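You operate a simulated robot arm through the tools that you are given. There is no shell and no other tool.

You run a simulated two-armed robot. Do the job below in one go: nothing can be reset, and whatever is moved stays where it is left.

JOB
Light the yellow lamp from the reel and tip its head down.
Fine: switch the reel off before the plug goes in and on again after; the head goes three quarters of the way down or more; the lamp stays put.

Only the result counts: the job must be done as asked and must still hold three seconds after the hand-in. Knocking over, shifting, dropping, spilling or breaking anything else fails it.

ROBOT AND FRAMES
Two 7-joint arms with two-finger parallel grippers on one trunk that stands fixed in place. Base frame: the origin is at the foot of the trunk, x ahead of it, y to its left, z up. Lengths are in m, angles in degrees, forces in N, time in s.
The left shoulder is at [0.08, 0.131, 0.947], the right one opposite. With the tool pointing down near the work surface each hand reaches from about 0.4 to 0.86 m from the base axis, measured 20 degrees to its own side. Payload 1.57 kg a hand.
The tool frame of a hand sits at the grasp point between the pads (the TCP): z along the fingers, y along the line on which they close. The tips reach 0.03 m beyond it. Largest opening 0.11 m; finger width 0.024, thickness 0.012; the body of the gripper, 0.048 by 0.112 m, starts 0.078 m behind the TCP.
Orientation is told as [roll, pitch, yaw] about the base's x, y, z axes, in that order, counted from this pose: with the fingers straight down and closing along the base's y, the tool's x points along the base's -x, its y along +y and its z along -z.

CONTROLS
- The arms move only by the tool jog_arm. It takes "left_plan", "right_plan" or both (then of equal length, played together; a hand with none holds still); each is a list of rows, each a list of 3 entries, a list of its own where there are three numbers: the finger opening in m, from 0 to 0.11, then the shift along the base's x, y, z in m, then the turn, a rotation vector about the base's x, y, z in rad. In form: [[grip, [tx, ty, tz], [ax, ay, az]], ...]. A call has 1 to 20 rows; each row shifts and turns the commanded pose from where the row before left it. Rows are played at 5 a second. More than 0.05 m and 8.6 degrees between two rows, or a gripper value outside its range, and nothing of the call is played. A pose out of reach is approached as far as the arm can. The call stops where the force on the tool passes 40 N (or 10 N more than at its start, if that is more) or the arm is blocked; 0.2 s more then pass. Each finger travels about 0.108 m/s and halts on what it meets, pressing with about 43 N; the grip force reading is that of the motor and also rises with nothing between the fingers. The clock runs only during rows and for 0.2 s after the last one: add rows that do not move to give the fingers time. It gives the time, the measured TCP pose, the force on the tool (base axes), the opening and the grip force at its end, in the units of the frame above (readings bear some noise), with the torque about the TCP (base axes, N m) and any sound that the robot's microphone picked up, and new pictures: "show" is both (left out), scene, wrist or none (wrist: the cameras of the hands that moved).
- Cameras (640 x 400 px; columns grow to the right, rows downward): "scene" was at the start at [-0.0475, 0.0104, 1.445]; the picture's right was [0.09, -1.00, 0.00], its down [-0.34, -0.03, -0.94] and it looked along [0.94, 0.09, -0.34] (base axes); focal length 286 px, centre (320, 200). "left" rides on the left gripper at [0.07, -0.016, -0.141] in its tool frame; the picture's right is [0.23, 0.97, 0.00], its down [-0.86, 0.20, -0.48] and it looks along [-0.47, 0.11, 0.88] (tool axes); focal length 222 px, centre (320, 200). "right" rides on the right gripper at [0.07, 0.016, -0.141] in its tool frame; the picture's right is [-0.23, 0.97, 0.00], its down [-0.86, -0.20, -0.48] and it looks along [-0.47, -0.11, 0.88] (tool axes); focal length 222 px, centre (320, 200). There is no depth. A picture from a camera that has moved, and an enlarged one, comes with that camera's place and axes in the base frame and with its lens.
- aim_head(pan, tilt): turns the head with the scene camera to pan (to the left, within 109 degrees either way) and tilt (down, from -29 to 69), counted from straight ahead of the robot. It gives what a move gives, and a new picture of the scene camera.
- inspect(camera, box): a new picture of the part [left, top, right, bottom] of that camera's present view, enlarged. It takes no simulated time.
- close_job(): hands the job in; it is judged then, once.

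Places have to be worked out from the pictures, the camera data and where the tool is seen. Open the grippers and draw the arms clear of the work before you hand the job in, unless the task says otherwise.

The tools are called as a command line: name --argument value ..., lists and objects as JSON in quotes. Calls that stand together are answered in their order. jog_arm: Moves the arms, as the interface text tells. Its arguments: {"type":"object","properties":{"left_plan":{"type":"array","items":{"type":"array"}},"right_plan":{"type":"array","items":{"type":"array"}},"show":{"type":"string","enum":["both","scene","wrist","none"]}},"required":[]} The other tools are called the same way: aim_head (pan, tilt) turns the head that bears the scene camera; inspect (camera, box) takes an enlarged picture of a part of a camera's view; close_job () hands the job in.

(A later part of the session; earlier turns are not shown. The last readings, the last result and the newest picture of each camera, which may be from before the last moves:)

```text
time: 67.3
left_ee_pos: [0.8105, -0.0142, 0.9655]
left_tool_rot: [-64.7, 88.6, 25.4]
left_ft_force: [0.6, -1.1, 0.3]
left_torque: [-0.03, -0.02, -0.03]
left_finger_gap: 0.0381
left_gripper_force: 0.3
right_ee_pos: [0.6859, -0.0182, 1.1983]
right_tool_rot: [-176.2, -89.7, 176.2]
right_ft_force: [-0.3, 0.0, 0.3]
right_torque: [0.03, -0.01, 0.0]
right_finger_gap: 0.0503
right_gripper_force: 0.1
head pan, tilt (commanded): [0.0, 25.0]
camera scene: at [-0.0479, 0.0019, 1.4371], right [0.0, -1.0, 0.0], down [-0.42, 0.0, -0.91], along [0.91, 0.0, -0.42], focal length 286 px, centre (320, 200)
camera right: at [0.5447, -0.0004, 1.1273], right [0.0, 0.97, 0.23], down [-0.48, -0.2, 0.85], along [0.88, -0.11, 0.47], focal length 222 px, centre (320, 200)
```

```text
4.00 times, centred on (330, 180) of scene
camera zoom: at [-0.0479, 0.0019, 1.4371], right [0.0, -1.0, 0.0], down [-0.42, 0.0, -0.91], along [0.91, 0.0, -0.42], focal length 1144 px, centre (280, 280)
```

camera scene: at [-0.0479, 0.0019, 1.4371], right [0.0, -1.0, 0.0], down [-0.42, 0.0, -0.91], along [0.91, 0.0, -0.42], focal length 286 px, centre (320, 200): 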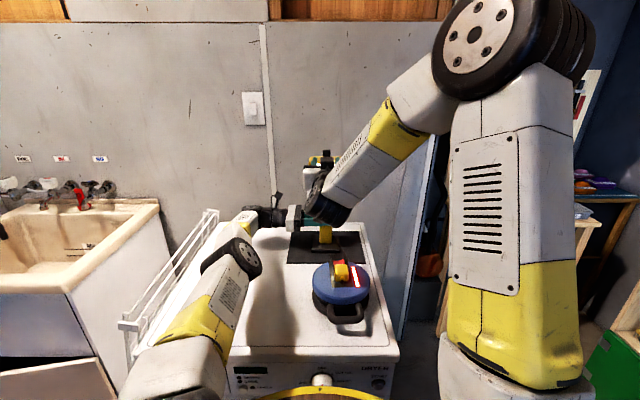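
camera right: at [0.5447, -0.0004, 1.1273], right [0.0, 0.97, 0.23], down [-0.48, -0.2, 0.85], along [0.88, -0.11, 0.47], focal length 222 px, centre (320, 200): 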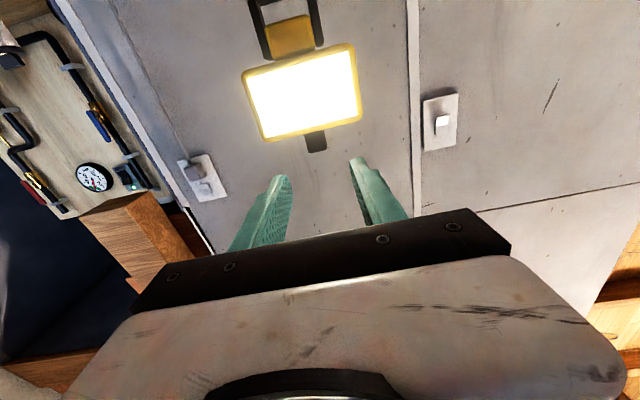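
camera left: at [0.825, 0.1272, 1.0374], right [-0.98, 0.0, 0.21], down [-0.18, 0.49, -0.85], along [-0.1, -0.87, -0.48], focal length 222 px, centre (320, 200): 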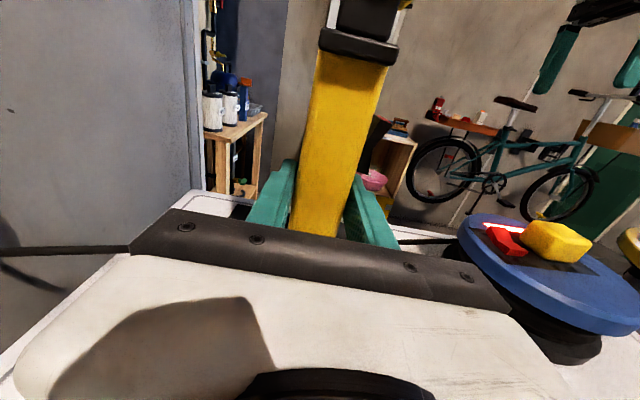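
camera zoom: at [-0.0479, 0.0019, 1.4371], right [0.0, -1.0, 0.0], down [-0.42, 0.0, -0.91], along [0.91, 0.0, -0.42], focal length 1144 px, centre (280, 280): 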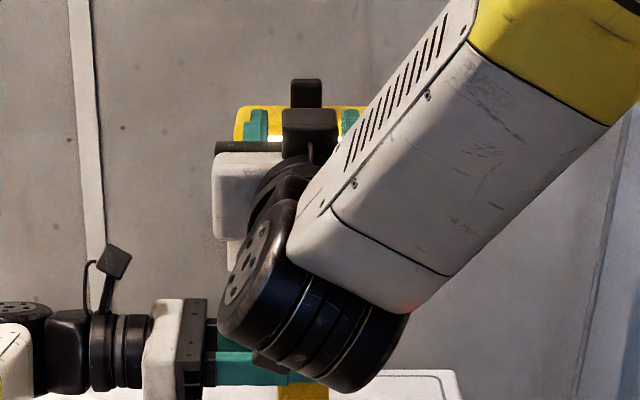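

The knob is centred between the fingers within about 1 mm (y≈−0.019, z 1.177–1.203). I'll lower 3 mm and advance so only the fingertips flank the knob, leaving clearance to the head top as it tilts.

jog_arm --right_plan '[[0.05, [0.02, -0.0005, -0.003], [0, 0, 0]], [0.05, [0.02, 0, 0], [0, 0, 0]], [0.05, [0.02, 0, 0], [0, 0, 0]], [0.05, [0.02, 0, 0], [0, 0, 0]], [0.05, [0.02, 0, 0], [0, 0, 0]], [0.05, [0.0055, 0, 0], [0, 0, 0]], [0.05, [0, 0, 0], [0, 0, 0]]]'

inspect --camera "right" --box '[220, 60, 420, 240]'

inspect --camera "scene" --box '[290, 130, 370, 200]'

```text
time: 68.9
left_ee_pos: [0.8103, -0.0152, 0.9655]
left_tool_rot: [-64.8, 88.7, 25.5]
left_ft_force: [0.6, -0.5, -0.3]
left_torque: [-0.02, -0.03, -0.04]
left_finger_gap: 0.0383
left_gripper_force: 0.0
right_ee_pos: [0.792, -0.0183, 1.1942]
right_tool_rot: [-178.4, -89.8, 178.3]
right_ft_force: [-0.2, 0.9, 0.6]
right_torque: [0.02, -0.02, 0.01]
right_finger_gap: 0.0501
right_gripper_force: 0.0
head pan, tilt (commanded): [0.0, 25.0]
camera scene: at [-0.0479, 0.0019, 1.4371], right [0.0, -1.0, 0.0], down [-0.42, 0.0, -0.91], along [0.91, 0.0, -0.42], focal length 286 px, centre (320, 200)
camera right: at [0.6505, -0.0013, 1.1232], right [0.0, 0.97, 0.23], down [-0.48, -0.2, 0.85], along [0.88, -0.11, 0.47], focal length 222 px, centre (320, 200)
```

scene: 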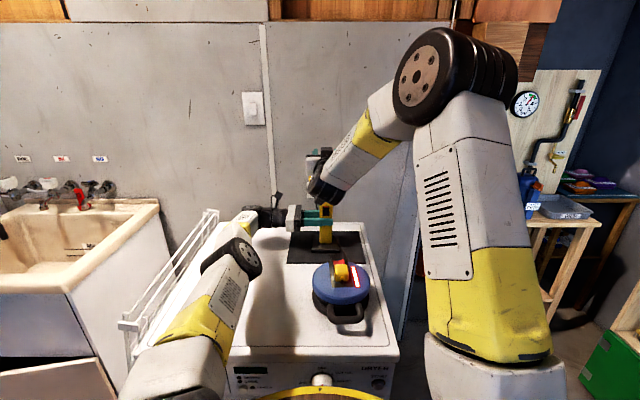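
right: 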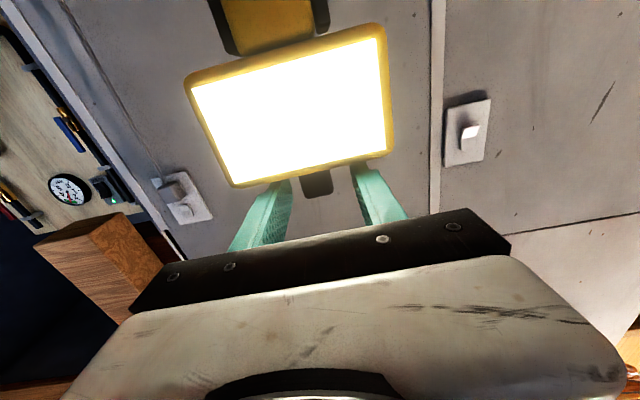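

```text
2.22 times, centred on (320, 150) of right
camera zoom: at [0.6505, -0.0013, 1.1232], right [0.0, 0.97, 0.23], down [-0.48, -0.2, 0.85], along [0.88, -0.11, 0.47], focal length 494 px, centre (320, 311)
```

zoom: 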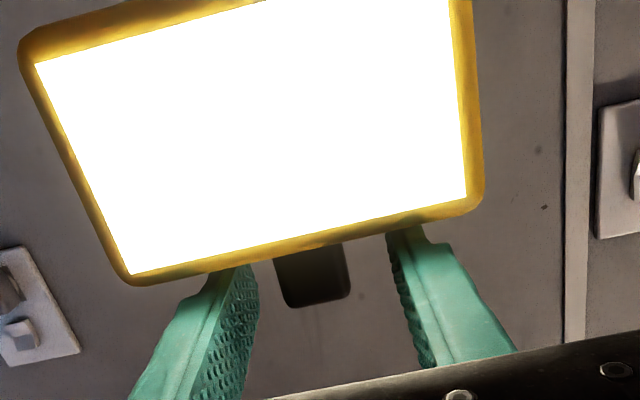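

```text
5.71 times, centred on (330, 165) of scene
camera zoom: at [-0.0479, 0.0019, 1.4371], right [0.0, -1.0, 0.0], down [-0.42, 0.0, -0.91], along [0.91, 0.0, -0.42], focal length 1635 px, centre (263, 400)
```

zoom: 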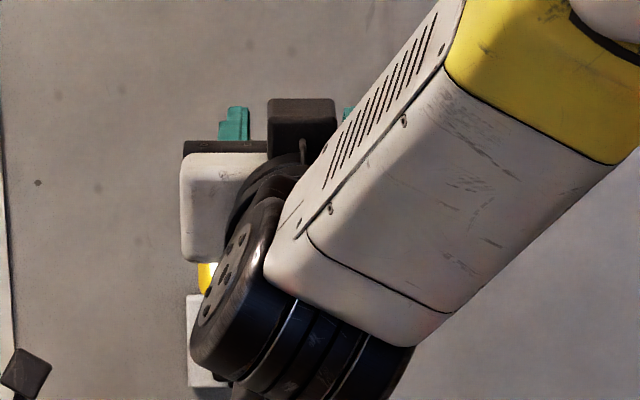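

The fingertips flank the knob with the head just below them. I'll close gently on the knob and check readings on both hands.

jog_arm --right_plan '[[0.04, [0, -0.0007, 0], [0, 0, 0]], [0.032, [0, 0, 0], [0, 0, 0]], [0.026, [0, 0, 0], [0, 0, 0]], [0.02, [0, 0, 0], [0, 0, 0]], [0.015, [0, 0, 0], [0, 0, 0]], [0.015, [0, 0, 0], [0, 0, 0]]]' --show "wrist"

inspect --camera "right" --box '[220, 60, 420, 240]'

inspect --camera "left" --box '[220, 60, 460, 240]'

```text
time: 70.3
left_ee_pos: [0.8104, -0.0136, 0.9653]
left_tool_rot: [-64.7, 88.7, 25.4]
left_ft_force: [-0.1, 0.0, -0.5]
left_torque: [-0.03, 0.02, 0.02]
left_finger_gap: 0.0381
left_gripper_force: 0.0
right_ee_pos: [0.7918, -0.0187, 1.1929]
right_tool_rot: [-179.7, -89.6, 179.6]
right_ft_force: [1.0, -1.7, 0.0]
right_torque: [-0.09, -0.15, -0.04]
right_finger_gap: 0.0232
right_gripper_force: 35.6
head pan, tilt (commanded): [0.0, 25.0]
camera right: at [0.6503, -0.0022, 1.1231], right [0.0, 0.97, 0.23], down [-0.48, -0.2, 0.85], along [0.88, -0.11, 0.47], focal length 222 px, centre (320, 200)
```

right: 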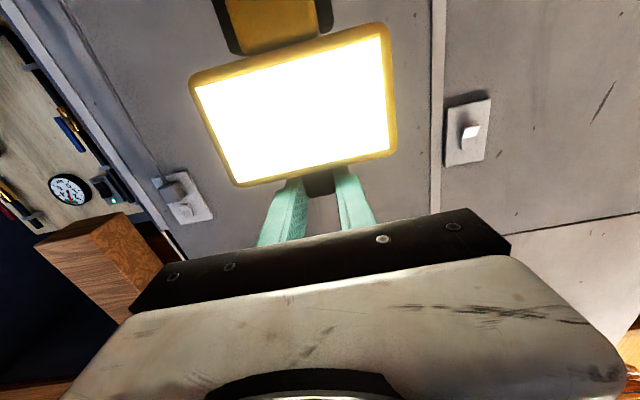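

```text
2.22 times, centred on (320, 150) of right
camera zoom: at [0.6503, -0.0022, 1.1231], right [0.0, 0.97, 0.23], down [-0.48, -0.2, 0.85], along [0.88, -0.11, 0.47], focal length 494 px, centre (320, 311)
```

zoom: 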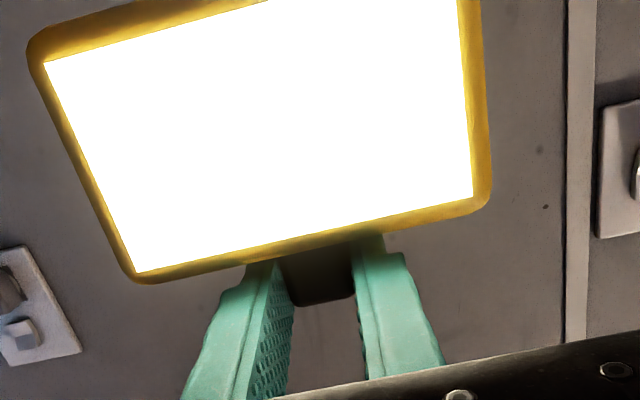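

```text
2.22 times, centred on (340, 150) of left
camera zoom: at [0.8251, 0.1272, 1.0373], right [-0.98, 0.0, 0.21], down [-0.18, 0.49, -0.85], along [-0.1, -0.87, -0.48], focal length 494 px, centre (276, 311)
```

zoom: 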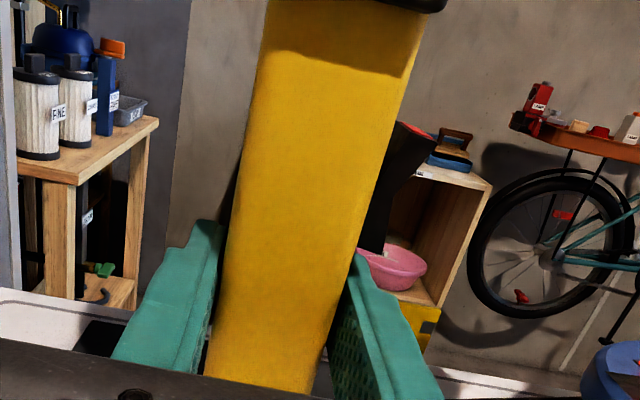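

The knob is held at 23 mm and the post hasn't moved. I'll start the arc about the hinge with the first ~10° of tilt in two small steps and read the forces.

jog_arm --right_plan '[[0.015, [-0.004, 0, 0], [0, 0, 0]], [0.015, [-0.0042, 0, -0.0003], [0, 0, 0]], [0.015, [-0.0042, 0, -0.0004], [0, 0, 0]], [0.015, [-0.0041, 0, -0.0005], [0, 0, 0]], [0.015, [0, 0, 0], [0, 0, 0]]]' --show "wrist"

inspect --camera "left" --box '[220, 0, 460, 240]'

```text
time: 71.5
left_ee_pos: [0.808, -0.0142, 0.967]
left_tool_rot: [-66.0, 88.7, 24.1]
left_ft_force: [-7.9, 0.8, 3.7]
left_torque: [-0.11, -0.07, -0.17]
left_finger_gap: 0.046
left_gripper_force: 4.8
right_ee_pos: [0.7739, -0.0191, 1.1951]
right_tool_rot: [178.3, -89.5, -178.3]
right_ft_force: [8.2, -1.7, 10.9]
right_torque: [-0.08, -1.21, 0.0]
right_finger_gap: 0.0236
right_gripper_force: 35.4
head pan, tilt (commanded): [0.0, 25.0]
camera right: at [0.6337, -0.002, 1.1242], right [0.0, 0.97, 0.23], down [-0.49, -0.2, 0.85], along [0.87, -0.11, 0.47], focal length 222 px, centre (320, 200)
```

right: 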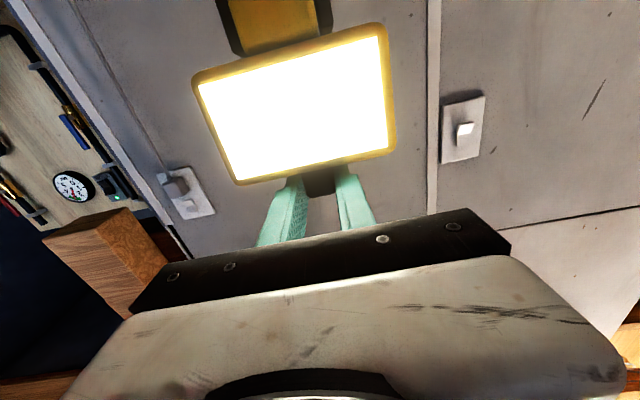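

```text
1.67 times, centred on (340, 120) of left
camera zoom: at [0.8246, 0.1271, 1.0378], right [-0.98, 0.0, 0.21], down [-0.18, 0.49, -0.85], along [-0.1, -0.87, -0.48], focal length 370 px, centre (287, 333)
```

zoom: 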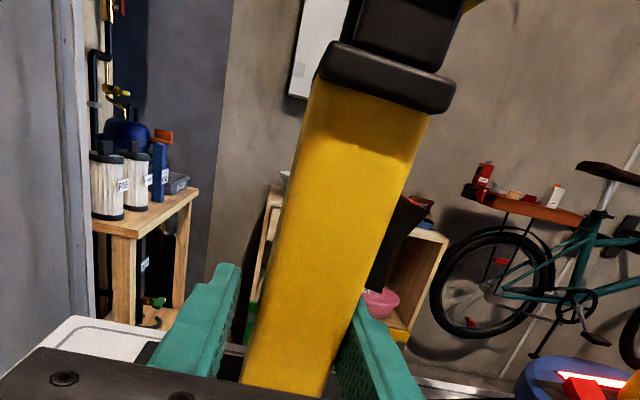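

The head did not rotate in the grip; the whole lamp leaned a few degrees, because the firm pads won't let the knob turn. I'll immediately reverse this motion to stand the lamp upright again.

jog_arm --right_plan '[[0.015, [0.0041, 0, 0.0005], [0, 0, 0]], [0.015, [0.0042, 0, 0.0004], [0, 0, 0]], [0.015, [0.0042, 0, 0.0003], [0, 0, 0]], [0.015, [0.004, 0, 0], [0, 0, 0]], [0.015, [0, 0, 0], [0, 0, 0]]]' --show "wrist"

inspect --camera "left" --box '[220, 0, 460, 240]'

inspect --camera "scene" --box '[270, 190, 390, 290]'

```text
time: 72.7
left_ee_pos: [0.8091, -0.0147, 0.9655]
left_tool_rot: [-66.1, 88.6, 24.2]
left_ft_force: [3.6, 0.1, 0.3]
left_torque: [0.02, 0.01, -0.06]
left_finger_gap: 0.0408
left_gripper_force: 1.3
right_ee_pos: [0.7911, -0.0194, 1.1933]
right_tool_rot: [174.9, -89.8, -174.8]
right_ft_force: [-4.7, -0.1, 7.1]
right_torque: [0.02, 0.28, 0.04]
right_finger_gap: 0.0235
right_gripper_force: 35.8
head pan, tilt (commanded): [0.0, 25.0]
camera right: at [0.6492, -0.0021, 1.1233], right [0.0, 0.97, 0.23], down [-0.48, -0.2, 0.85], along [0.88, -0.11, 0.47], focal length 222 px, centre (320, 200)
```

right: 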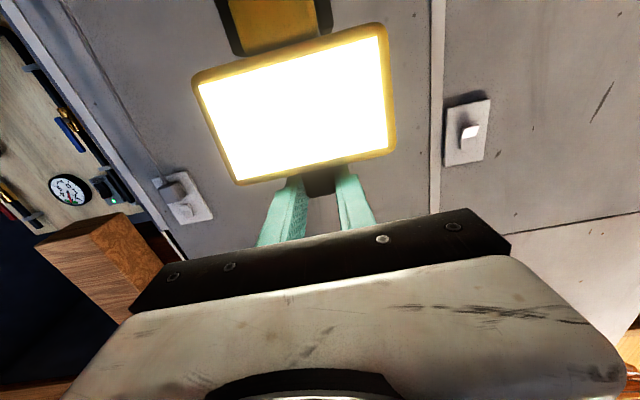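

```text
1.67 times, centred on (340, 120) of left
camera zoom: at [0.8249, 0.1274, 1.0379], right [-0.98, -0.01, 0.21], down [-0.18, 0.49, -0.85], along [-0.1, -0.87, -0.48], focal length 370 px, centre (287, 333)
```

zoom: 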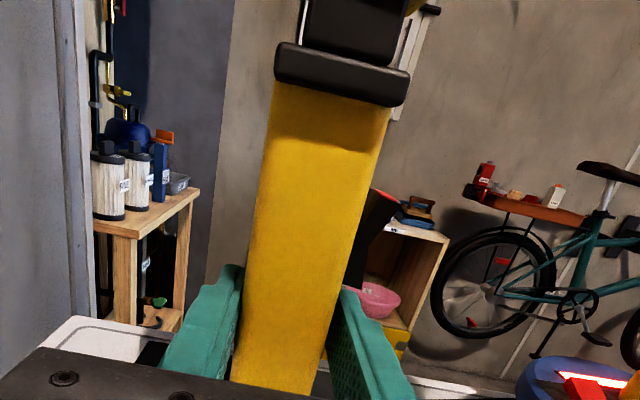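

```text
4.00 times, centred on (330, 240) of scene
camera zoom: at [-0.0483, 0.0019, 1.4371], right [0.0, -1.0, 0.0], down [-0.42, 0.0, -0.91], along [0.91, 0.0, -0.42], focal length 1144 px, centre (280, 40)
```

zoom: 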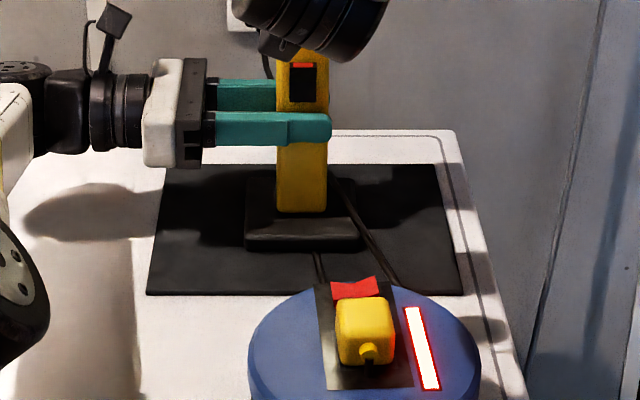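

The lamp is back near upright, with some residual force between the hands. I'll release the knob so the lamp can settle, then check it.

jog_arm --right_plan '[[0.03, [0, 0, 0], [0, 0, 0]], [0.045, [0, 0, 0], [0, 0, 0]], [0.05, [0, 0, 0], [0, 0, 0]], [0.05, [0, 0, 0], [0, 0, 0]]]' --show "wrist"

inspect --camera "left" --box '[220, 60, 460, 240]'

inspect --camera "scene" --box '[280, 140, 380, 260]'

```text
time: 73.7
left_ee_pos: [0.8107, -0.0146, 0.9664]
left_tool_rot: [-64.8, 88.7, 25.3]
left_ft_force: [0.4, 1.0, 0.6]
left_torque: [0.0, 0.0, -0.01]
left_finger_gap: 0.038
left_gripper_force: 0.1
right_ee_pos: [0.7903, -0.0198, 1.1935]
right_tool_rot: [179.9, -89.7, 180.0]
right_ft_force: [-0.2, 0.5, -0.5]
right_torque: [0.0, 0.02, 0.02]
right_finger_gap: 0.0503
right_gripper_force: 0.1
head pan, tilt (commanded): [0.0, 25.0]
camera right: at [0.6498, -0.0025, 1.1233], right [0.0, 0.97, 0.23], down [-0.48, -0.2, 0.85], along [0.88, -0.11, 0.47], focal length 222 px, centre (320, 200)
```

right: 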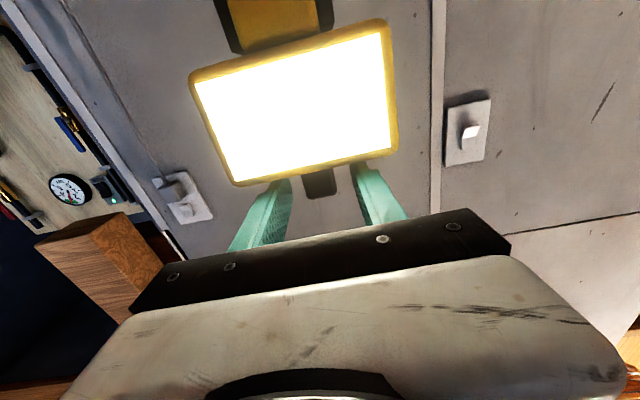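

```text
2.22 times, centred on (340, 150) of left
camera zoom: at [0.8251, 0.1273, 1.0374], right [-0.98, 0.0, 0.21], down [-0.18, 0.49, -0.85], along [-0.1, -0.87, -0.48], focal length 494 px, centre (276, 311)
```

zoom: 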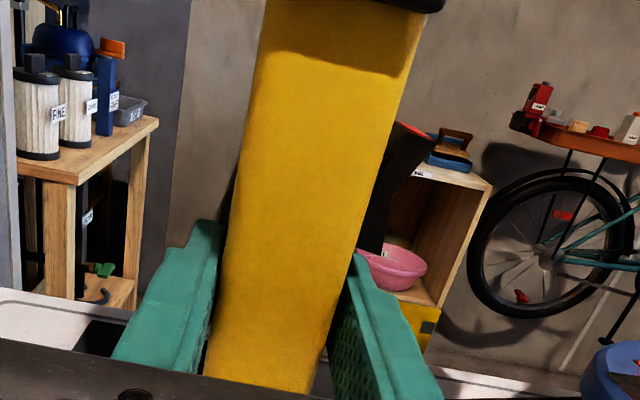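

```text
3.33 times, centred on (330, 200) of scene
camera zoom: at [-0.0479, 0.0019, 1.4371], right [0.0, -1.0, 0.0], down [-0.42, 0.0, -0.91], along [0.91, 0.0, -0.42], focal length 954 px, centre (287, 200)
```

zoom: 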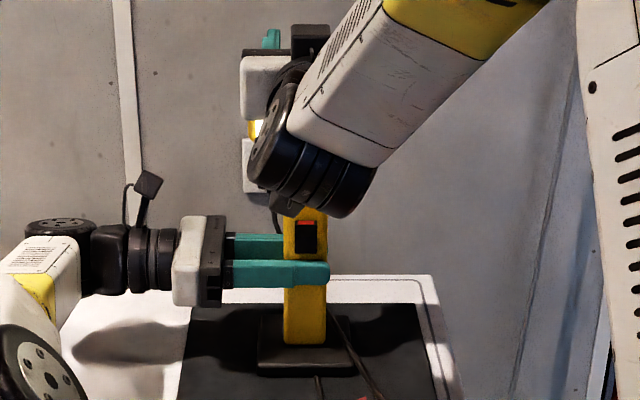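

Released, the lamp stands exactly as before (left zoom and base position unchanged). A firm grip on the knob needs the gripper to rotate with the head, so I'll back off, pitch the right hand ~45° down to regrasp the knob, then swing it together with the head; meanwhile the left cage tightens slightly.

jog_arm --right_plan '[[0.05, [-0.02, 0, 0.008], [0, 0, 0]], [0.05, [-0.02, 0, 0.011], [0, 0, 0]], [0.05, [-0.02, 0, 0.011], [0, 0, 0]], [0.05, [-0.02, 0, 0.01], [0, 0, 0]], [0.05, [0.008, 0.0001, 0.003], [0, 0.131, 0]], [0.05, [0.008, 0.0001, 0.003], [0, 0.131, 0]], [0.05, [0.008, 0.0001, 0.003], [0, 0.131, 0]], [0.05, [0.008, 0.0001, 0.003], [0, 0.131, 0]], [0.05, [0.008, 0.0001, 0.003], [0, 0.131, 0]], [0.05, [0.008, 0.0001, 0.003], [0, 0.131, 0]], [0.05, [0, 0, 0], [0, 0, 0]]]' --left_plan '[[0.038, [0, 0, 0], [0, 0, 0]], [0.038, [0, 0, 0], [0, 0, 0]], [0.038, [0, 0, 0], [0, 0, 0]], [0.037, [0, 0, 0], [0, 0, 0]], [0.036, [0, 0, 0], [0, 0, 0]], [0.036, [0, 0, 0], [0, 0, 0]], [0.036, [0, 0, 0], [0, 0, 0]], [0.036, [0, 0, 0], [0, 0, 0]], [0.036, [0, 0, 0], [0, 0, 0]], [0.036, [0, 0, 0], [0, 0, 0]], [0.036, [0, 0, 0], [0, 0, 0]]]'

inspect --camera "right" --box '[200, 40, 440, 240]'

inspect --camera "scene" --box '[280, 130, 380, 260]'

```text
time: 76.1
left_ee_pos: [0.8105, -0.0132, 0.9656]
left_tool_rot: [-64.6, 88.7, 25.5]
left_ft_force: [2.3, 0.6, 0.1]
left_torque: [-0.05, 0.01, 0.01]
left_finger_gap: 0.0372
left_gripper_force: 0.8
right_ee_pos: [0.7594, -0.0183, 1.253]
right_tool_rot: [0.0, -45.3, 0.0]
right_ft_force: [0.4, -0.4, -0.5]
right_torque: [0.0, -0.01, 0.01]
right_finger_gap: 0.0503
right_gripper_force: 0.0
head pan, tilt (commanded): [0.0, 25.0]
camera scene: at [-0.0479, 0.002, 1.4371], right [0.0, -1.0, 0.0], down [-0.42, 0.0, -0.91], along [0.91, 0.0, -0.42], focal length 286 px, centre (320, 200)
camera right: at [0.6101, -0.0017, 1.3018], right [0.16, 0.97, 0.16], down [0.26, -0.2, 0.94], along [0.95, -0.11, -0.29], focal length 222 px, centre (320, 200)
camera left: at [0.8251, 0.1273, 1.0373], right [-0.98, 0.0, 0.21], down [-0.18, 0.49, -0.85], along [-0.1, -0.87, -0.48], focal length 222 px, centre (320, 200)
```

scene: 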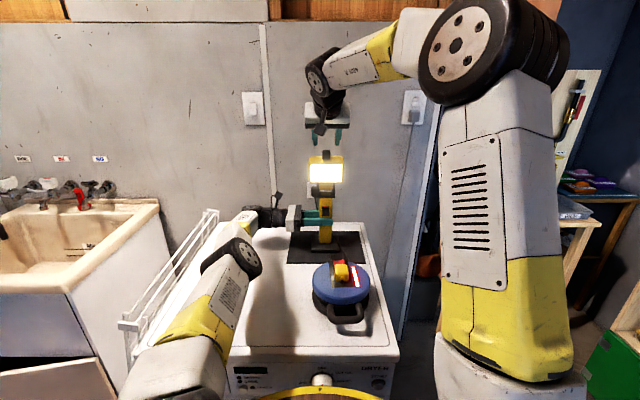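
right: 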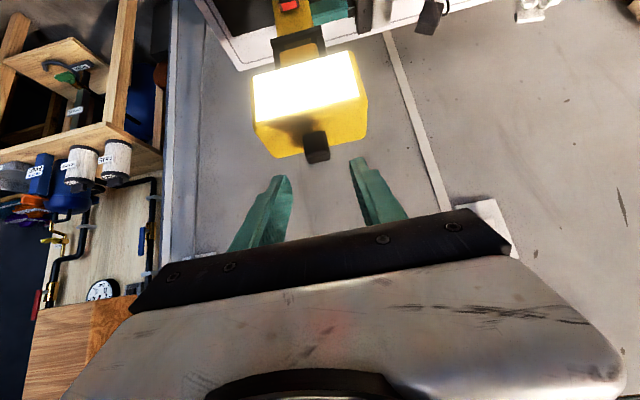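
left: 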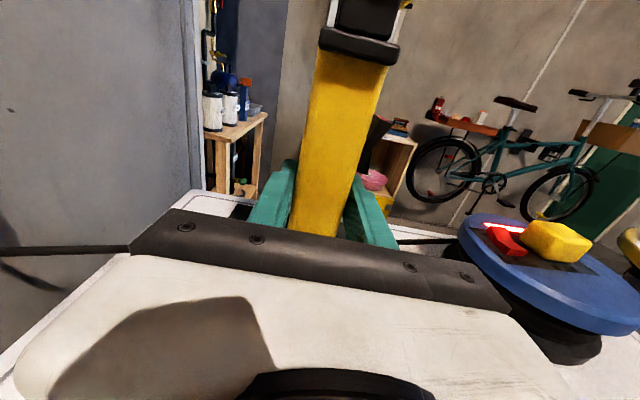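

```text
2.00 times, centred on (320, 140) of right
camera zoom: at [0.6101, -0.0017, 1.3018], right [0.16, 0.97, 0.16], down [0.26, -0.2, 0.94], along [0.95, -0.11, -0.29], focal length 444 px, centre (320, 320)
```

zoom: 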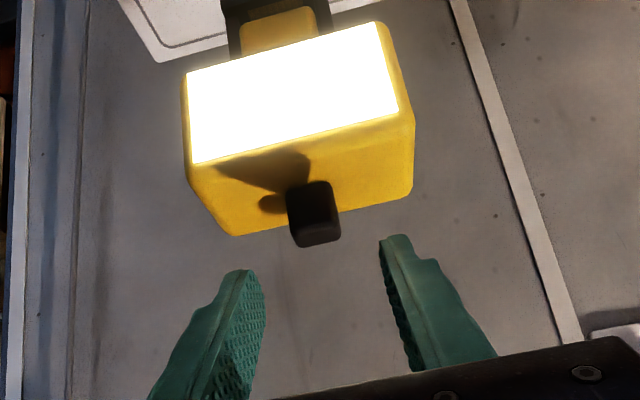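

```text
3.08 times, centred on (330, 195) of scene
camera zoom: at [-0.0479, 0.002, 1.4371], right [0.0, -1.0, 0.0], down [-0.42, 0.0, -0.91], along [0.91, 0.0, -0.42], focal length 880 px, centre (289, 215)
```

zoom: 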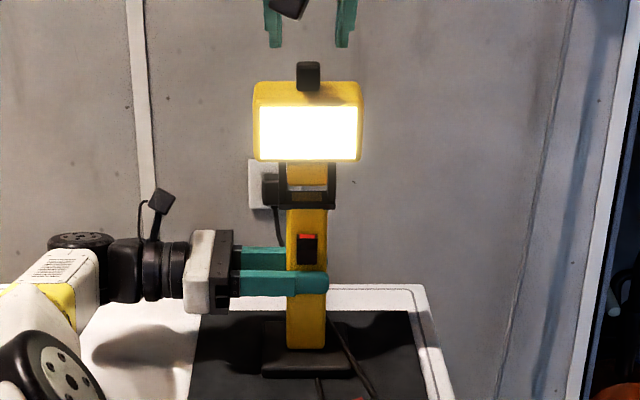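

The gripper is pitched 45° down, lined up with the knob within 1 mm, and the lamp is unmoved; a left finger just touches the post's back. I'll ease the left hand +1 mm and advance the right fingers along their axis to straddle the knob.

jog_arm --right_plan '[[0.05, [0.01, 0, -0.0103], [0, 0, 0]], [0.045, [0.01, 0, -0.0103], [0, 0, 0]], [0.045, [0.01, 0, -0.0103], [0, 0, 0]], [0.045, [0.0108, 0.0003, -0.0108], [0, 0, 0]], [0.045, [0, 0, 0], [0, 0, 0]]]' --left_plan '[[0.037, [0.001, 0, 0], [0, 0, 0]], [0.037, [0, 0, 0], [0, 0, 0]], [0.037, [0, 0, 0], [0, 0, 0]], [0.037, [0, 0, 0], [0, 0, 0]], [0.037, [0, 0, 0], [0, 0, 0]]]' --show "wrist"

inspect --camera "right" --box '[220, 80, 420, 240]'

inspect --camera "scene" --box '[290, 120, 370, 200]'

```text
time: 77.3
left_ee_pos: [0.8099, -0.0148, 0.9665]
left_tool_rot: [-61.6, 88.6, 28.5]
left_ft_force: [1.1, -0.3, -1.2]
left_torque: [0.01, 0.0, -0.03]
left_finger_gap: 0.0373
left_gripper_force: 0.5
right_ee_pos: [0.8011, -0.0183, 1.2106]
right_tool_rot: [0.0, -45.3, 0.0]
right_ft_force: [0.5, -0.8, 0.1]
right_torque: [-0.02, 0.0, 0.02]
right_finger_gap: 0.0451
right_gripper_force: 0.0
head pan, tilt (commanded): [0.0, 25.0]
camera right: at [0.6512, -0.0006, 1.2609], right [0.16, 0.97, 0.16], down [0.26, -0.2, 0.94], along [0.95, -0.11, -0.29], focal length 222 px, centre (320, 200)
camera left: at [0.8251, 0.1269, 1.0377], right [-0.98, 0.0, 0.21], down [-0.18, 0.49, -0.85], along [-0.1, -0.87, -0.48], focal length 222 px, centre (320, 200)
```

right: 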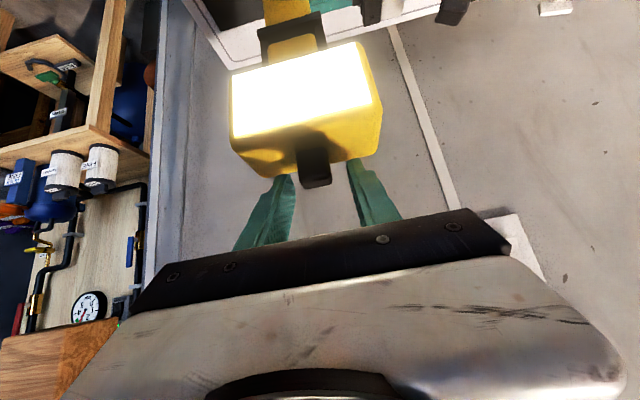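
left: 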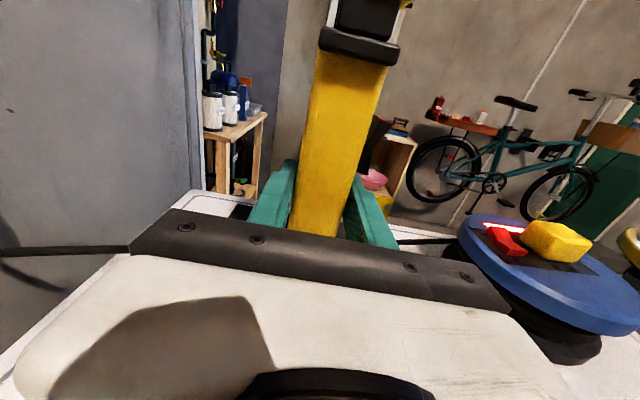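

```text
2.50 times, centred on (320, 160) of right
camera zoom: at [0.6512, -0.0006, 1.2609], right [0.16, 0.97, 0.16], down [0.26, -0.2, 0.94], along [0.95, -0.11, -0.29], focal length 555 px, centre (320, 300)
```

zoom: 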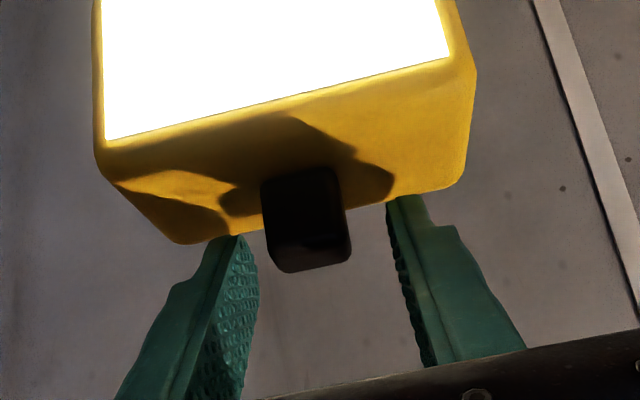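

```text
5.00 times, centred on (330, 160) of scene
camera zoom: at [-0.0479, 0.0019, 1.4371], right [0.0, -1.0, 0.0], down [-0.42, 0.0, -0.91], along [0.91, 0.0, -0.42], focal length 1430 px, centre (270, 400)
```

zoom: 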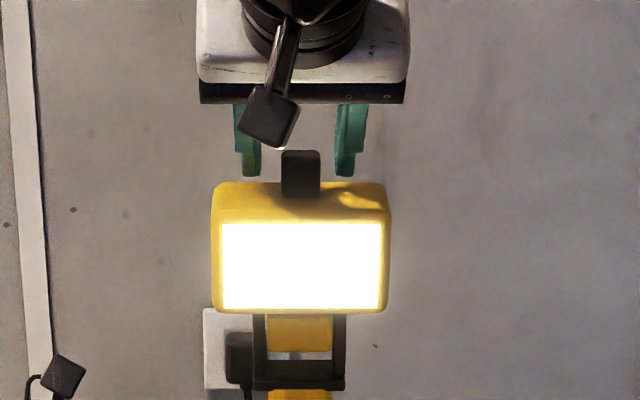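

The fingertips straddle the upper half of the knob. I'll go 5 mm deeper along the finger axis and then close on it.

jog_arm --right_plan '[[0.045, [0.0035, 0, -0.0035], [0, 0, 0]], [0.04, [0, 0, 0], [0, 0, 0]], [0.032, [0, 0, 0], [0, 0, 0]], [0.026, [0, 0, 0], [0, 0, 0]], [0.02, [0, 0, 0], [0, 0, 0]], [0.018, [0, 0, 0], [0, 0, 0]], [0.018, [0, 0, 0], [0, 0, 0]]]' --show "wrist"

inspect --camera "scene" --box '[290, 120, 370, 200]'

inspect --camera "right" --box '[220, 80, 420, 240]'

```text
time: 78.9
left_ee_pos: [0.8118, -0.0145, 0.9661]
left_tool_rot: [-61.5, 88.6, 28.5]
left_ft_force: [0.5, 0.2, 0.3]
left_torque: [-0.01, 0.01, 0.0]
left_finger_gap: 0.0373
left_gripper_force: 0.5
right_ee_pos: [0.8046, -0.0193, 1.2076]
right_tool_rot: [0.0, -45.3, 0.0]
right_ft_force: [0.6, -1.2, 0.9]
right_torque: [-0.12, -0.01, -0.04]
right_finger_gap: 0.0236
right_gripper_force: 35.6
head pan, tilt (commanded): [0.0, 25.0]
camera right: at [0.655, -0.0011, 1.2571], right [0.16, 0.97, 0.16], down [0.26, -0.2, 0.94], along [0.95, -0.11, -0.29], focal length 222 px, centre (320, 200)
```

right: 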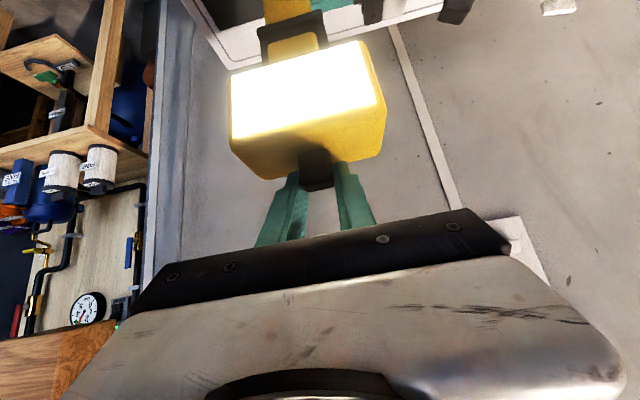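

```text
5.00 times, centred on (330, 160) of scene
camera zoom: at [-0.0479, 0.0019, 1.4371], right [0.0, -1.0, 0.0], down [-0.42, 0.0, -0.91], along [0.91, 0.0, -0.42], focal length 1430 px, centre (270, 400)
```

zoom: 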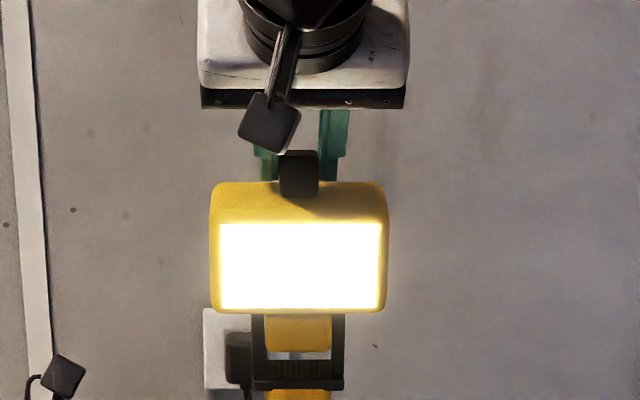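

```text
2.50 times, centred on (320, 160) of right
camera zoom: at [0.655, -0.0011, 1.2571], right [0.16, 0.97, 0.16], down [0.26, -0.2, 0.94], along [0.95, -0.11, -0.29], focal length 555 px, centre (320, 300)
```

zoom: 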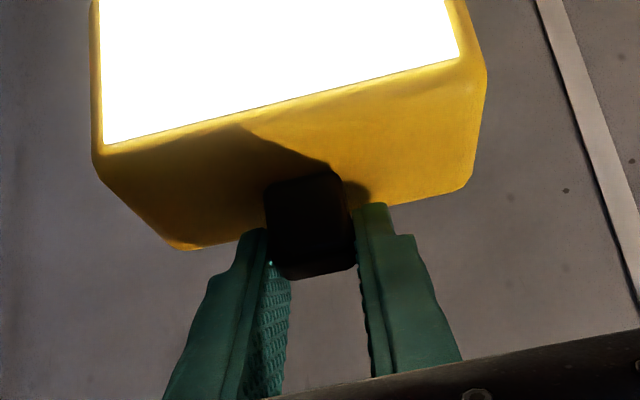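

The knob is held with the gripper at 45° down. I'll now rotate gripper and head together about the hinge, starting with 10°, and read the forces.

jog_arm --right_plan '[[0.018, [-0.0048, 0, -0.0002], [0, -0.0436, 0]], [0.018, [-0.0048, 0, -0.0005], [0, -0.0436, 0]], [0.018, [-0.0047, 0, -0.0007], [0, -0.0436, 0]], [0.018, [-0.0047, 0, -0.0009], [0, -0.0436, 0]], [0.018, [0, 0, 0], [0, 0, 0]]]' --show "wrist"

inspect --camera "scene" --box '[280, 120, 380, 260]'

inspect --camera "left" --box '[220, 0, 460, 240]'

```text
time: 80.1
left_ee_pos: [0.8105, -0.0137, 0.9666]
left_tool_rot: [-61.7, 88.6, 28.4]
left_ft_force: [0.7, 0.7, 0.1]
left_torque: [0.03, 0.02, -0.06]
left_finger_gap: 0.0378
left_gripper_force: 0.3
right_ee_pos: [0.7847, -0.0174, 1.2045]
right_tool_rot: [0.0, -55.4, 0.0]
right_ft_force: [-1.0, -1.6, -0.2]
right_torque: [-0.21, 0.19, -0.09]
right_finger_gap: 0.0236
right_gripper_force: 35.4
head pan, tilt (commanded): [0.0, 25.0]
camera right: at [0.6289, -0.0011, 1.2277], right [0.13, 0.97, 0.19], down [0.09, -0.2, 0.98], along [0.99, -0.11, -0.12], focal length 222 px, centre (320, 200)
```

right: 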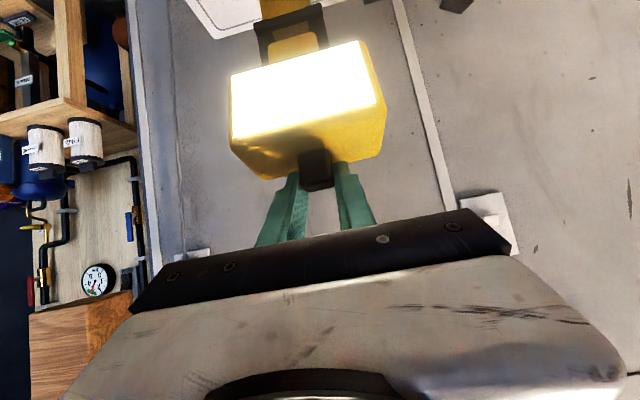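

```text
2.86 times, centred on (330, 190) of scene
camera zoom: at [-0.0479, 0.0019, 1.4371], right [0.0, -1.0, 0.0], down [-0.42, 0.0, -0.91], along [0.91, 0.0, -0.42], focal length 817 px, centre (291, 229)
```

zoom: 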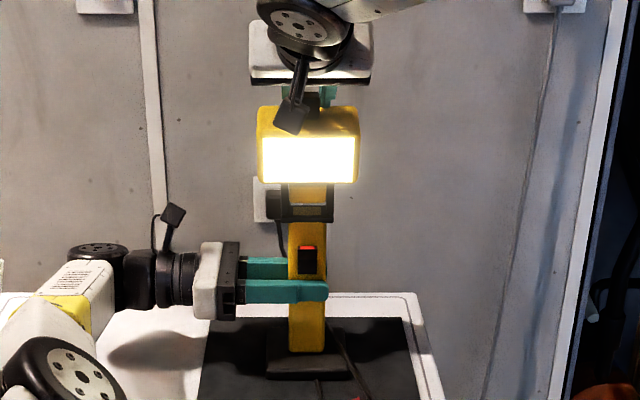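

```text
1.67 times, centred on (340, 120) of left
camera zoom: at [0.8252, 0.1269, 1.0377], right [-0.98, 0.0, 0.21], down [-0.18, 0.49, -0.85], along [-0.1, -0.87, -0.48], focal length 370 px, centre (287, 333)
```

zoom: 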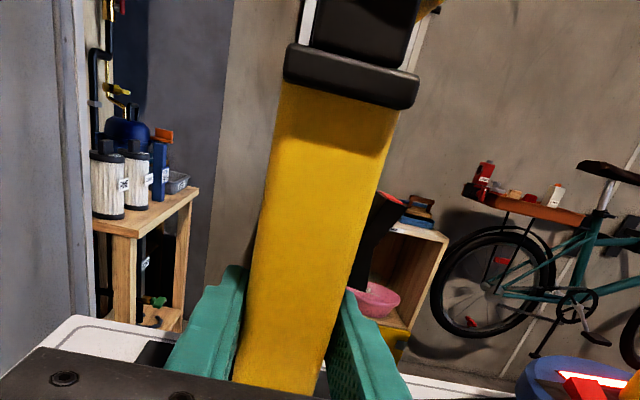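

The forces stay tiny and the head turns with the gripper while the post stays upright. I'll continue the arc to about 30°.

jog_arm --right_plan '[[0.018, [-0.0046, 0, -0.0011], [0, -0.0436, 0]], [0.018, [-0.0046, 0, -0.0013], [0, -0.0436, 0]], [0.018, [-0.0045, 0, -0.0015], [0, -0.0436, 0]], [0.018, [-0.0045, 0, -0.0017], [0, -0.0436, 0]], [0.018, [-0.0044, 0, -0.0019], [0, -0.0436, 0]], [0.018, [-0.0043, 0, -0.0021], [0, -0.0436, 0]], [0.018, [-0.0042, 0, -0.0023], [0, -0.0436, 0]], [0.018, [-0.0041, 0, -0.0024], [0, -0.0436, 0]], [0.018, [0, 0, 0], [0, 0, 0]]]' --show "wrist"

inspect --camera "scene" --box '[280, 120, 380, 260]'

inspect --camera "left" --box '[220, 0, 460, 240]'

```text
time: 82.1
left_ee_pos: [0.8091, -0.0143, 0.9673]
left_tool_rot: [-61.6, 88.6, 28.5]
left_ft_force: [1.2, 1.4, 0.2]
left_torque: [-0.04, 0.0, -0.03]
left_finger_gap: 0.0384
left_gripper_force: 0.7
right_ee_pos: [0.7506, -0.0175, 1.1894]
right_tool_rot: [0.0, -75.3, -0.1]
right_ft_force: [-1.3, -1.3, 0.3]
right_torque: [-0.17, 0.41, -0.07]
right_finger_gap: 0.0236
right_gripper_force: 36.0
head pan, tilt (commanded): [0.0, 25.0]
camera right: at [0.5956, -0.0009, 1.1582], right [0.06, 0.97, 0.22], down [-0.25, -0.2, 0.95], along [0.97, -0.11, 0.23], focal length 222 px, centre (320, 200)
```

right: 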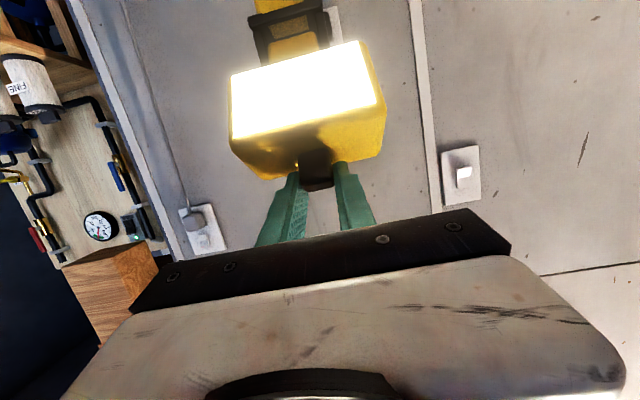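

```text
2.86 times, centred on (330, 190) of scene
camera zoom: at [-0.0477, 0.0019, 1.4371], right [0.0, -1.0, 0.0], down [-0.42, 0.0, -0.91], along [0.91, 0.0, -0.42], focal length 817 px, centre (291, 229)
```

zoom: 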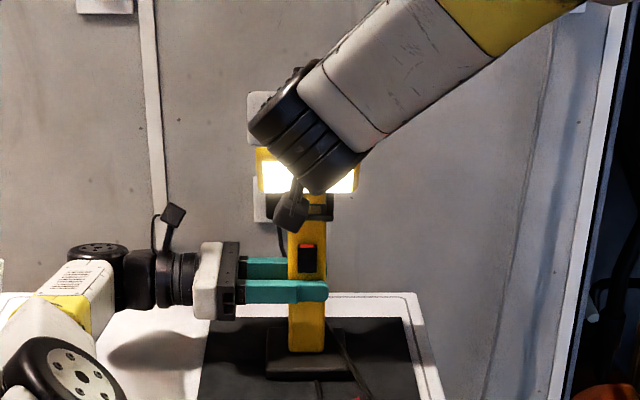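

```text
1.67 times, centred on (340, 120) of left
camera zoom: at [0.8253, 0.127, 1.0376], right [-0.98, 0.0, 0.21], down [-0.18, 0.49, -0.85], along [-0.1, -0.87, -0.48], focal length 370 px, centre (287, 333)
```

zoom: 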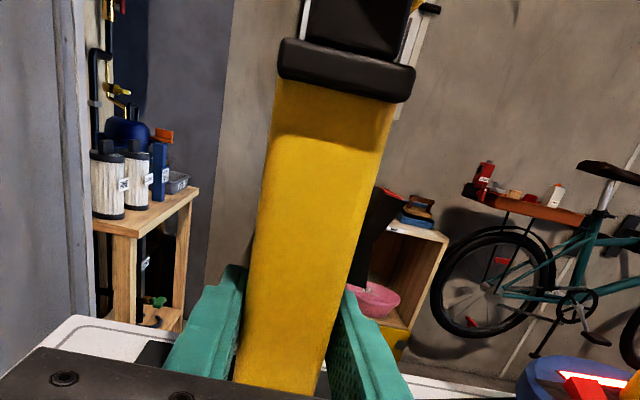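

All forces remain around 1 N and the head is 30° down. I'll continue to 45°, where the gripper becomes horizontal, trimming the arc slightly in −x to relieve the small backward push.

jog_arm --right_plan '[[0.018, [-0.0045, 0, -0.0026], [0, -0.0436, 0]], [0.018, [-0.0044, 0, -0.0028], [0, -0.0436, 0]], [0.018, [-0.0042, 0, -0.003], [0, -0.0436, 0]], [0.018, [-0.004, 0, -0.0031], [0, -0.0436, 0]], [0.018, [-0.0038, 0, -0.0033], [0, -0.0436, 0]], [0.018, [-0.0036, 0, -0.0034], [0, -0.0436, 0]], [0.018, [0, 0, 0], [0, 0, 0]]]' --show "wrist"

inspect --camera "scene" --box '[280, 120, 380, 260]'

inspect --camera "left" --box '[220, 0, 460, 240]'

```text
time: 83.7
left_ee_pos: [0.81, -0.0155, 0.9648]
left_tool_rot: [-61.4, 88.5, 28.9]
left_ft_force: [0.0, 0.6, -0.3]
left_torque: [0.01, 0.02, -0.01]
left_finger_gap: 0.0373
left_gripper_force: 0.8
right_ee_pos: [0.7258, -0.0176, 1.1725]
right_tool_rot: [178.6, -89.7, -178.6]
right_ft_force: [-0.5, -0.1, -5.2]
right_torque: [0.01, 0.47, 0.01]
right_finger_gap: 0.0236
right_gripper_force: 35.5
head pan, tilt (commanded): [0.0, 25.0]
camera right: at [0.5843, -0.0013, 1.1014], right [0.0, 0.97, 0.23], down [-0.48, -0.2, 0.85], along [0.88, -0.11, 0.47], focal length 222 px, centre (320, 200)
```

right: 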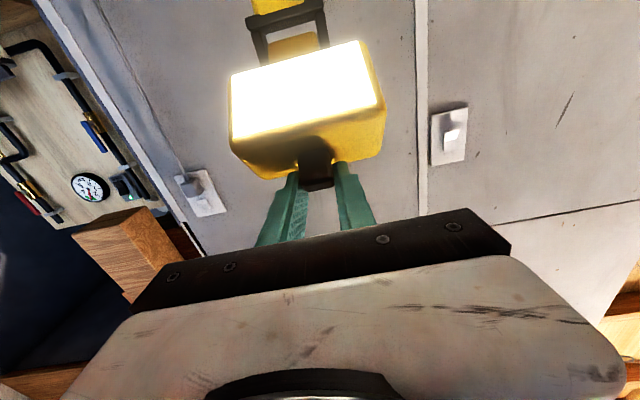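

```text
2.86 times, centred on (330, 190) of scene
camera zoom: at [-0.0477, 0.0019, 1.4371], right [0.0, -1.0, 0.0], down [-0.42, 0.0, -0.91], along [0.91, 0.0, -0.42], focal length 817 px, centre (291, 229)
```

zoom: 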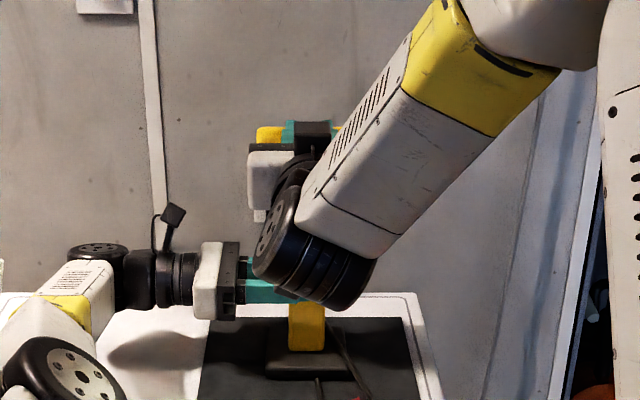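

```text
1.67 times, centred on (340, 120) of left
camera zoom: at [0.8253, 0.1269, 1.0376], right [-0.98, 0.0, 0.21], down [-0.18, 0.49, -0.85], along [-0.1, -0.87, -0.48], focal length 370 px, centre (287, 333)
```

zoom: 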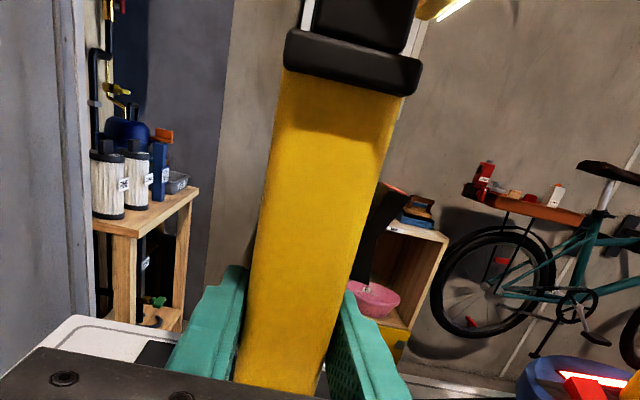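

The head is at 45°, the lamp is steady, and the gripper is now horizontal with about 5 N of slight lift. I'll drop 1.5 mm to unload, then open the fingers and check that the head holds its angle.

jog_arm --right_plan '[[0.018, [0, 0, -0.0015], [0, 0, 0]], [0.018, [0, 0, 0], [0, 0, 0]], [0.03, [0, 0, 0], [0, 0, 0]], [0.045, [0, 0, 0], [0, 0, 0]], [0.045, [0, 0, 0], [0, 0, 0]]]' --show "wrist"

inspect --camera "right" --box '[200, 0, 440, 240]'

inspect --camera "left" --box '[220, 0, 460, 240]'

```text
time: 84.9
left_ee_pos: [0.8102, -0.0138, 0.9655]
left_tool_rot: [-61.7, 88.6, 28.3]
left_ft_force: [-0.8, -0.3, -0.5]
left_torque: [-0.02, 0.01, 0.02]
left_finger_gap: 0.0375
left_gripper_force: 0.5
right_ee_pos: [0.7247, -0.0176, 1.1722]
right_tool_rot: [180.0, -89.7, 180.0]
right_ft_force: [0.0, 0.6, -0.7]
right_torque: [-0.01, -0.03, 0.01]
right_finger_gap: 0.0452
right_gripper_force: 0.2
head pan, tilt (commanded): [0.0, 25.0]
camera right: at [0.5842, -0.0009, 1.1004], right [0.0, 0.97, 0.23], down [-0.48, -0.2, 0.85], along [0.88, -0.11, 0.47], focal length 222 px, centre (320, 200)
```

right: 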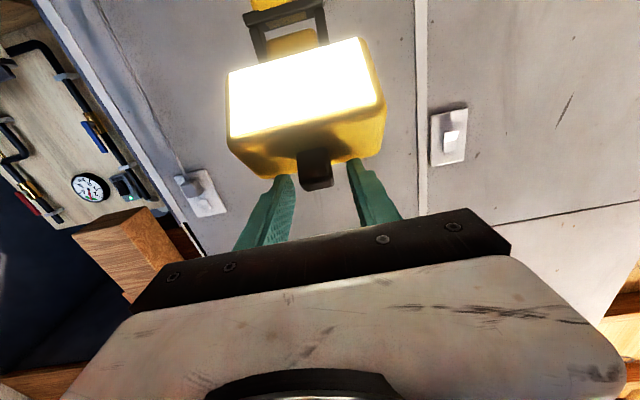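

```text
1.67 times, centred on (320, 120) of right
camera zoom: at [0.5842, -0.0009, 1.1004], right [0.0, 0.97, 0.23], down [-0.48, -0.2, 0.85], along [0.88, -0.11, 0.47], focal length 370 px, centre (320, 333)
```

zoom: 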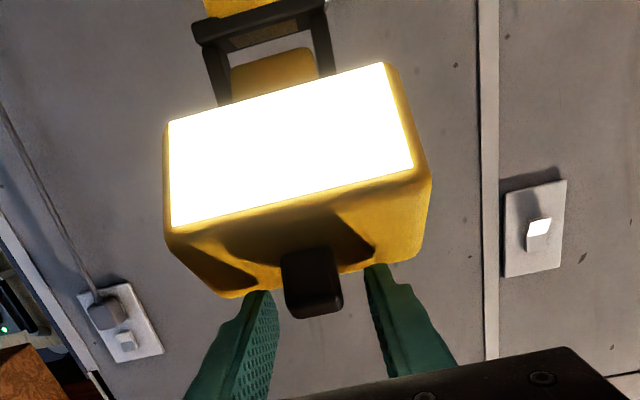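

```text
1.67 times, centred on (340, 120) of left
camera zoom: at [0.8251, 0.1269, 1.0377], right [-0.98, 0.0, 0.21], down [-0.18, 0.49, -0.85], along [-0.1, -0.87, -0.48], focal length 370 px, centre (287, 333)
```

zoom: 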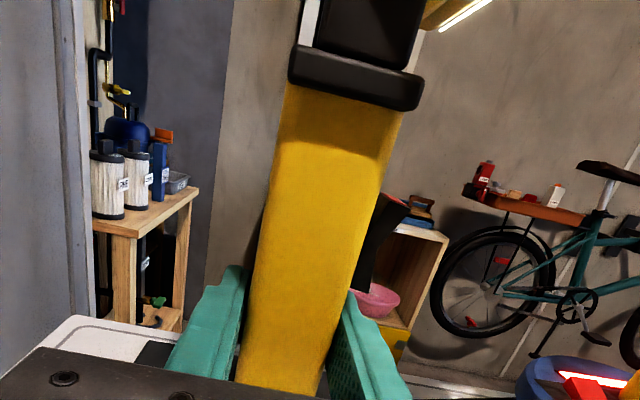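

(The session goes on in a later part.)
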